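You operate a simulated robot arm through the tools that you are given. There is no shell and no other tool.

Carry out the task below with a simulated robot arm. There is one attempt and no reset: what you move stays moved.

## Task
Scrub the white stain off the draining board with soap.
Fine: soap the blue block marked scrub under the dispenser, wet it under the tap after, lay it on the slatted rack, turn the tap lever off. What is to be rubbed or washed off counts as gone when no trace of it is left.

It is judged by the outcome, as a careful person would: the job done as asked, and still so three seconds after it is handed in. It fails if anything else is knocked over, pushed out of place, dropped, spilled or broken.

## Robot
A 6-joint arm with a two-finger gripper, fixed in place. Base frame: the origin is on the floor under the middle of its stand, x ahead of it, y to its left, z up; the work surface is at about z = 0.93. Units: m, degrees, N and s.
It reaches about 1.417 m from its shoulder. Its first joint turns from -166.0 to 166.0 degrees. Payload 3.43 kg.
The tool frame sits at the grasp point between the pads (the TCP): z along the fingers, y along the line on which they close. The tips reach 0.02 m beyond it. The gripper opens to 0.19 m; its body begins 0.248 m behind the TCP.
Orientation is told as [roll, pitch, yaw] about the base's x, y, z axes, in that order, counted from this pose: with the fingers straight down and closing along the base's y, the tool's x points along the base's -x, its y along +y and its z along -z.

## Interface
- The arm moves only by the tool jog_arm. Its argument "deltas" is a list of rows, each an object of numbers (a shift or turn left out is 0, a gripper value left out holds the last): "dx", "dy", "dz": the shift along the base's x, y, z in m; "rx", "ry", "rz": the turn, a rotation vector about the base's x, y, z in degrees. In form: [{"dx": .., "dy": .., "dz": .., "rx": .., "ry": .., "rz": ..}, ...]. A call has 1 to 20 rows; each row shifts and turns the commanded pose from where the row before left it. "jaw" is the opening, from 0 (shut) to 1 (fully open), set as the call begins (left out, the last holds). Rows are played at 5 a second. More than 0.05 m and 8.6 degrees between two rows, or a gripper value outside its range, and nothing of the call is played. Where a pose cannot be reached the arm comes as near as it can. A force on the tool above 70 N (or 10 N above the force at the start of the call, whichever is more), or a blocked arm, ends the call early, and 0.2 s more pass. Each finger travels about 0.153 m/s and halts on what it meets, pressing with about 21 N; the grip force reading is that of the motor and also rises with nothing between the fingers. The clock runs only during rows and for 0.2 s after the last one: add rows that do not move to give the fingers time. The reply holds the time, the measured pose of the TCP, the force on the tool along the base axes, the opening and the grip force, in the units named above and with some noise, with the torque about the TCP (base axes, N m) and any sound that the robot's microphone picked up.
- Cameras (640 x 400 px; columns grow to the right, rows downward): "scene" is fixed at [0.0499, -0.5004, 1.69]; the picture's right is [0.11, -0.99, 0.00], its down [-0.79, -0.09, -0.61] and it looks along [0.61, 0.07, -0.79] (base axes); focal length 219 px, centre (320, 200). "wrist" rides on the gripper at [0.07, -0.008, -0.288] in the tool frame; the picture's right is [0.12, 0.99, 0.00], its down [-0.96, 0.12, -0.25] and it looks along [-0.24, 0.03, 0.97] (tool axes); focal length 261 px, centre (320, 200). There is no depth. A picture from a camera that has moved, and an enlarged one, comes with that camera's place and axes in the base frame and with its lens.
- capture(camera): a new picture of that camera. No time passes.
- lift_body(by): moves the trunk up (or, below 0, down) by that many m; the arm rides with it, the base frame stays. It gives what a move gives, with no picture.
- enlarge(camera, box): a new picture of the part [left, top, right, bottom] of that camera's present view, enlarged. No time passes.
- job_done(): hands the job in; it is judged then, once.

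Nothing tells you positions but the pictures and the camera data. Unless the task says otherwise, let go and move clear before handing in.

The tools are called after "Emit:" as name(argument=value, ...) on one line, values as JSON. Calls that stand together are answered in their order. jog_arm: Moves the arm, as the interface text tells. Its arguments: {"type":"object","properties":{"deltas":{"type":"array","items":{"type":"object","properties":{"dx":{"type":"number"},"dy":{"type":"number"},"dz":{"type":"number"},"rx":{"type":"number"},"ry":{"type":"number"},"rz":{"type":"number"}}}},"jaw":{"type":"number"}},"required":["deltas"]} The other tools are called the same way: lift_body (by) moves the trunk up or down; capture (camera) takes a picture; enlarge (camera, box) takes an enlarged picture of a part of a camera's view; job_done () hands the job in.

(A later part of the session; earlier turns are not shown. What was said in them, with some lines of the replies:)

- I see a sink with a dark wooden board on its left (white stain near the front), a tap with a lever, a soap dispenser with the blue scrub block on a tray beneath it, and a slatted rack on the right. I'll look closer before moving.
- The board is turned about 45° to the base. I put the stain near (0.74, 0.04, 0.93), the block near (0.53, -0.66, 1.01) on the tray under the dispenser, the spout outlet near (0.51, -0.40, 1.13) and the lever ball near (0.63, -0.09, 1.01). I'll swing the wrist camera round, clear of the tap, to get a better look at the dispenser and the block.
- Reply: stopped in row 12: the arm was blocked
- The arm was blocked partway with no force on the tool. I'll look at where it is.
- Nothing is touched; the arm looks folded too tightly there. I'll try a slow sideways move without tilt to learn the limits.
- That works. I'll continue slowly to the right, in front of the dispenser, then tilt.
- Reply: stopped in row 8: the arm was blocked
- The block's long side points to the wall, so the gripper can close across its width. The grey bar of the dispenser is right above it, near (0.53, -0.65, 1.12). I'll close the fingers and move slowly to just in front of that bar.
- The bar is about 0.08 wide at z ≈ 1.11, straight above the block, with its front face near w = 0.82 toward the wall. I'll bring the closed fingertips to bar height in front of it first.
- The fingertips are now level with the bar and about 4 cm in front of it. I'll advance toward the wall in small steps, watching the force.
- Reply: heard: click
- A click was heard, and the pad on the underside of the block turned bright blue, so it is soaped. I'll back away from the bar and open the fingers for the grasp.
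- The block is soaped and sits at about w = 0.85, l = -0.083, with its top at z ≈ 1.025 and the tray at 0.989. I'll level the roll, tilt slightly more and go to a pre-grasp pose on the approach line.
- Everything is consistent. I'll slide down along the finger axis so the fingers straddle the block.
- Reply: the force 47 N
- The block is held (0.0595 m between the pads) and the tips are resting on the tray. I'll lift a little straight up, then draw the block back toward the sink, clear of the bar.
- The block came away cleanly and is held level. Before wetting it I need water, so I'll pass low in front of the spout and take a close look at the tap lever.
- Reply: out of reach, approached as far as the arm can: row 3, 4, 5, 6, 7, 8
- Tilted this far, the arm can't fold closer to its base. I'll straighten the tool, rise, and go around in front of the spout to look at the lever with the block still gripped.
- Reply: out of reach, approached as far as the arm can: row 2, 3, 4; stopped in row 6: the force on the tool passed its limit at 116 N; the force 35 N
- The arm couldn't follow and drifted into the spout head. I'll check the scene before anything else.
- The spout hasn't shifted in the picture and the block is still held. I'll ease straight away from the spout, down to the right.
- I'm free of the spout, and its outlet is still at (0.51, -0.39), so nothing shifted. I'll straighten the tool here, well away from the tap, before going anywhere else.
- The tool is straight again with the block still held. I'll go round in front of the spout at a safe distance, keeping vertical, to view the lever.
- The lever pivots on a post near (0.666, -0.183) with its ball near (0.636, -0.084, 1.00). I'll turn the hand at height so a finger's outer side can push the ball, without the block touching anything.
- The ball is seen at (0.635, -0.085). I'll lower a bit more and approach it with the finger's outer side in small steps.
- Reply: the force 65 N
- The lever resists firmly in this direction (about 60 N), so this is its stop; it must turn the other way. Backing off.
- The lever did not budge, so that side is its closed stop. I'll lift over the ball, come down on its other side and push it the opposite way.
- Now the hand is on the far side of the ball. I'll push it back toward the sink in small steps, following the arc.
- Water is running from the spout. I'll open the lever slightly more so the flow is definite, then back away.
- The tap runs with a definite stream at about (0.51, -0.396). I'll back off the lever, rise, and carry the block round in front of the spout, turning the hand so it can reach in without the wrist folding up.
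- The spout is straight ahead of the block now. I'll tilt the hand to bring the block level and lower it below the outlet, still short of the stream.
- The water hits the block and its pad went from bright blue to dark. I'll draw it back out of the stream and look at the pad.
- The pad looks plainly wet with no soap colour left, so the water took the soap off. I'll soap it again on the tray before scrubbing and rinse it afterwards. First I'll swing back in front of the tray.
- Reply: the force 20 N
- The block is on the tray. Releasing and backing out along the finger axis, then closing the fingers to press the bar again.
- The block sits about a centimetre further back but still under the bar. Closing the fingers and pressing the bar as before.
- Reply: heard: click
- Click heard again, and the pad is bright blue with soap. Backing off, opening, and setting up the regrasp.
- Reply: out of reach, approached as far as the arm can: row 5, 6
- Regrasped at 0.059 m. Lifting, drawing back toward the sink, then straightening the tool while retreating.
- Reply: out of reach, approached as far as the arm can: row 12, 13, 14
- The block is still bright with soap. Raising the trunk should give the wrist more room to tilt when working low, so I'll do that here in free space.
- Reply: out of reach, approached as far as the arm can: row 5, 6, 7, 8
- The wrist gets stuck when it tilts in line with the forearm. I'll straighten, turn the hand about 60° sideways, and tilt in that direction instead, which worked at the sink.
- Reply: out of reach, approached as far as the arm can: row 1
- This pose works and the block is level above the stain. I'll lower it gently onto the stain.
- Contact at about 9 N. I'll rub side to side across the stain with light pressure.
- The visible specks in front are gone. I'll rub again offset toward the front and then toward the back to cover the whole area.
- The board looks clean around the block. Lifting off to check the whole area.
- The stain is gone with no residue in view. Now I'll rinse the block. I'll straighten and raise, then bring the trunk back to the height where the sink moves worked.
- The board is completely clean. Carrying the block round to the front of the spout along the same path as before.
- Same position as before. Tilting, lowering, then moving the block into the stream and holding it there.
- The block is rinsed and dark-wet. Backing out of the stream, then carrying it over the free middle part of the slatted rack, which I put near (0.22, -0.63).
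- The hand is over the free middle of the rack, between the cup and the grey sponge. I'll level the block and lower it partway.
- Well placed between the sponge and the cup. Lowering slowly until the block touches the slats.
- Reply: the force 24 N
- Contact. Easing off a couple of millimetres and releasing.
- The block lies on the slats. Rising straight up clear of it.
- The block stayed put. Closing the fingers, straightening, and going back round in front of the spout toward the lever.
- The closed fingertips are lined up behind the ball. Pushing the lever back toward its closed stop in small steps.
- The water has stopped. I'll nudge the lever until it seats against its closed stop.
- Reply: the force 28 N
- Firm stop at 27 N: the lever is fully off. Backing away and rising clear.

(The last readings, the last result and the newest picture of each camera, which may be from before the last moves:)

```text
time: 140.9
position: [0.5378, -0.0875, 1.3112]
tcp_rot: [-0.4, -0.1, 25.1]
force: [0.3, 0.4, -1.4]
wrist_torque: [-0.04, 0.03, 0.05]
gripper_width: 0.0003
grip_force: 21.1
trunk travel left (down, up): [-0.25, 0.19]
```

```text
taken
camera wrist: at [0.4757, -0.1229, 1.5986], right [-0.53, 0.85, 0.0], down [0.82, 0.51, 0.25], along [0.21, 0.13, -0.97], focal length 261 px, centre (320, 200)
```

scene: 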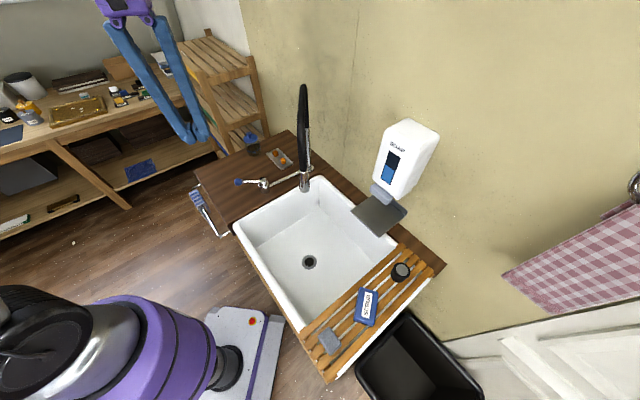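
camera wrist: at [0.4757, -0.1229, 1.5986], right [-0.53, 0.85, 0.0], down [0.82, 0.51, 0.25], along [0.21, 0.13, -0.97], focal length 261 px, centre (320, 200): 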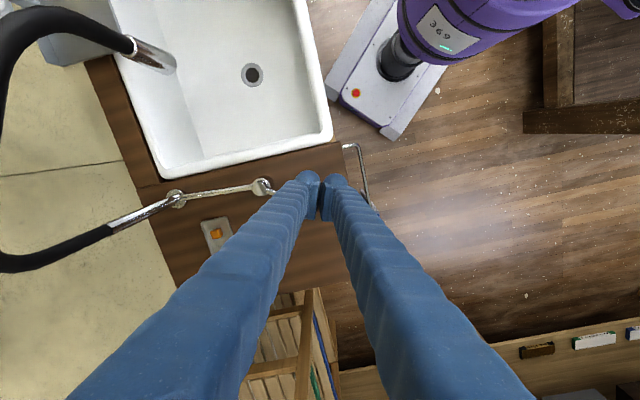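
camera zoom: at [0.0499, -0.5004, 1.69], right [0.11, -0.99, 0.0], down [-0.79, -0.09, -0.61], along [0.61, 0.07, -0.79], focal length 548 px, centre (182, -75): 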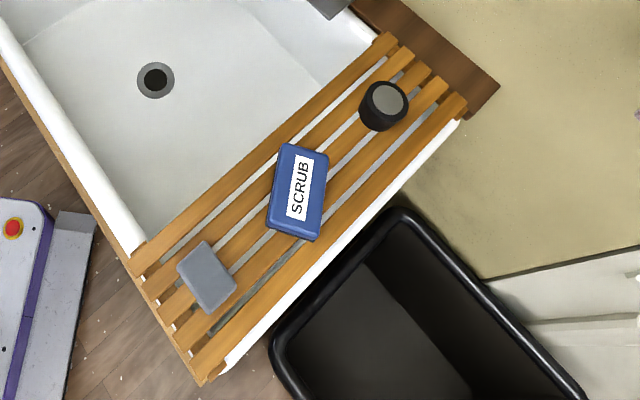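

Everything looks right: clean board, block on the rack, water off. One last close look at the stain area before handing in.

Emit:
enlarge(camera="scene", box=[195, 150, 255, 200])

Emit:
enlarge(camera="scene", box=[280, 160, 340, 260])

Emit:
enlarge(camera="scene", box=[340, 270, 400, 340])

```text
8.00 times, centred on (225, 175) of scene
camera zoom: at [0.0499, -0.5004, 1.69], right [0.11, -0.99, 0.0], down [-0.79, -0.09, -0.61], along [0.61, 0.07, -0.79], focal length 1752 px, centre (1080, 400)
```

zoom: 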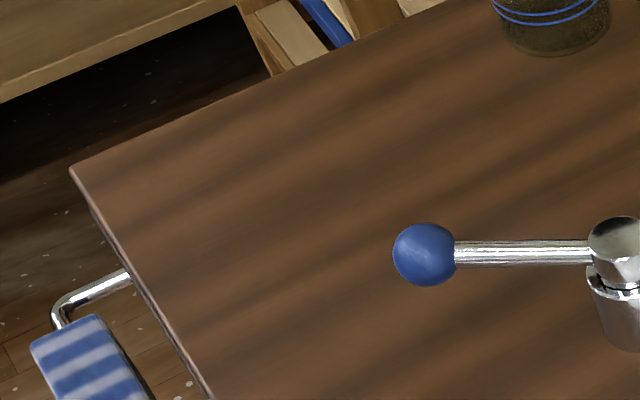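

```text
4.00 times, centred on (310, 210) of scene
camera zoom: at [0.0499, -0.5004, 1.69], right [0.11, -0.99, 0.0], down [-0.79, -0.09, -0.61], along [0.61, 0.07, -0.79], focal length 876 px, centre (360, 160)
```

zoom: 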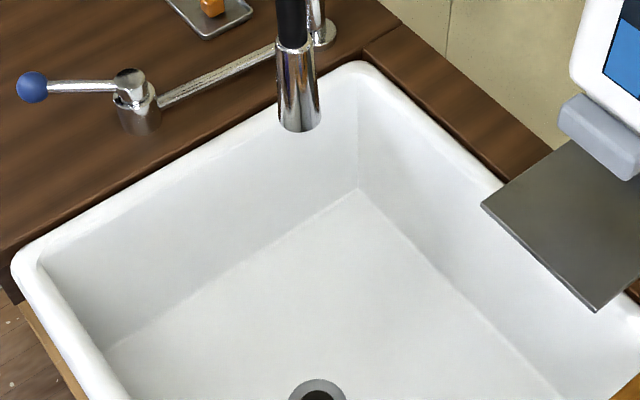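

```text
5.71 times, centred on (370, 305) of scene
camera zoom: at [0.0499, -0.5004, 1.69], right [0.11, -0.99, 0.0], down [-0.79, -0.09, -0.61], along [0.61, 0.07, -0.79], focal length 1252 px, centre (34, -400)
```

zoom: 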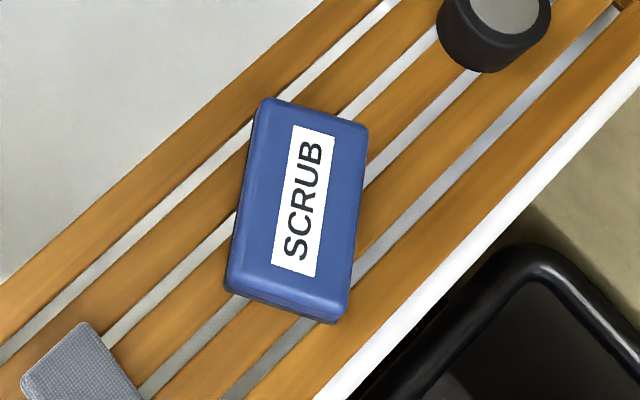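

The close-ups show no trace of the stain. The rinsed block lies flat on the slats, the lever is back at its stop with no water running, and the tray, cubes, jar, cup and sponge are where they were. The hand is empty and clear, so I'm handing in.

Emit:
job_done()

```text
The job is handed in.
```

The white stain is gone from the draining board, with no trace left in the last close-ups. The rinsed scrub block is lying on the slatted rack, and the tap lever is back at its closed stop with no water running. I've handed the job in, but no verdict came back.

- **Soaping twice:** I soaped the block, then wet it as you asked. The water took the soap straight off. So I soaped it a second time, scrubbed with the soapy block, and rinsed it under the tap afterwards.
- **Bump against the spout:** On the way to the tap the arm hit the spout head once, with a peak of 116 N. The spout had not moved when I measured it afterwards, and the tap still worked normally.
- **Lever:** My first push on the lever went the wrong way, against its stop, at about 60 N. It did not shift and still turns and seats properly.

In the final pictures I saw nothing else knocked over or out of place. The gripper is empty and clear of the sink.
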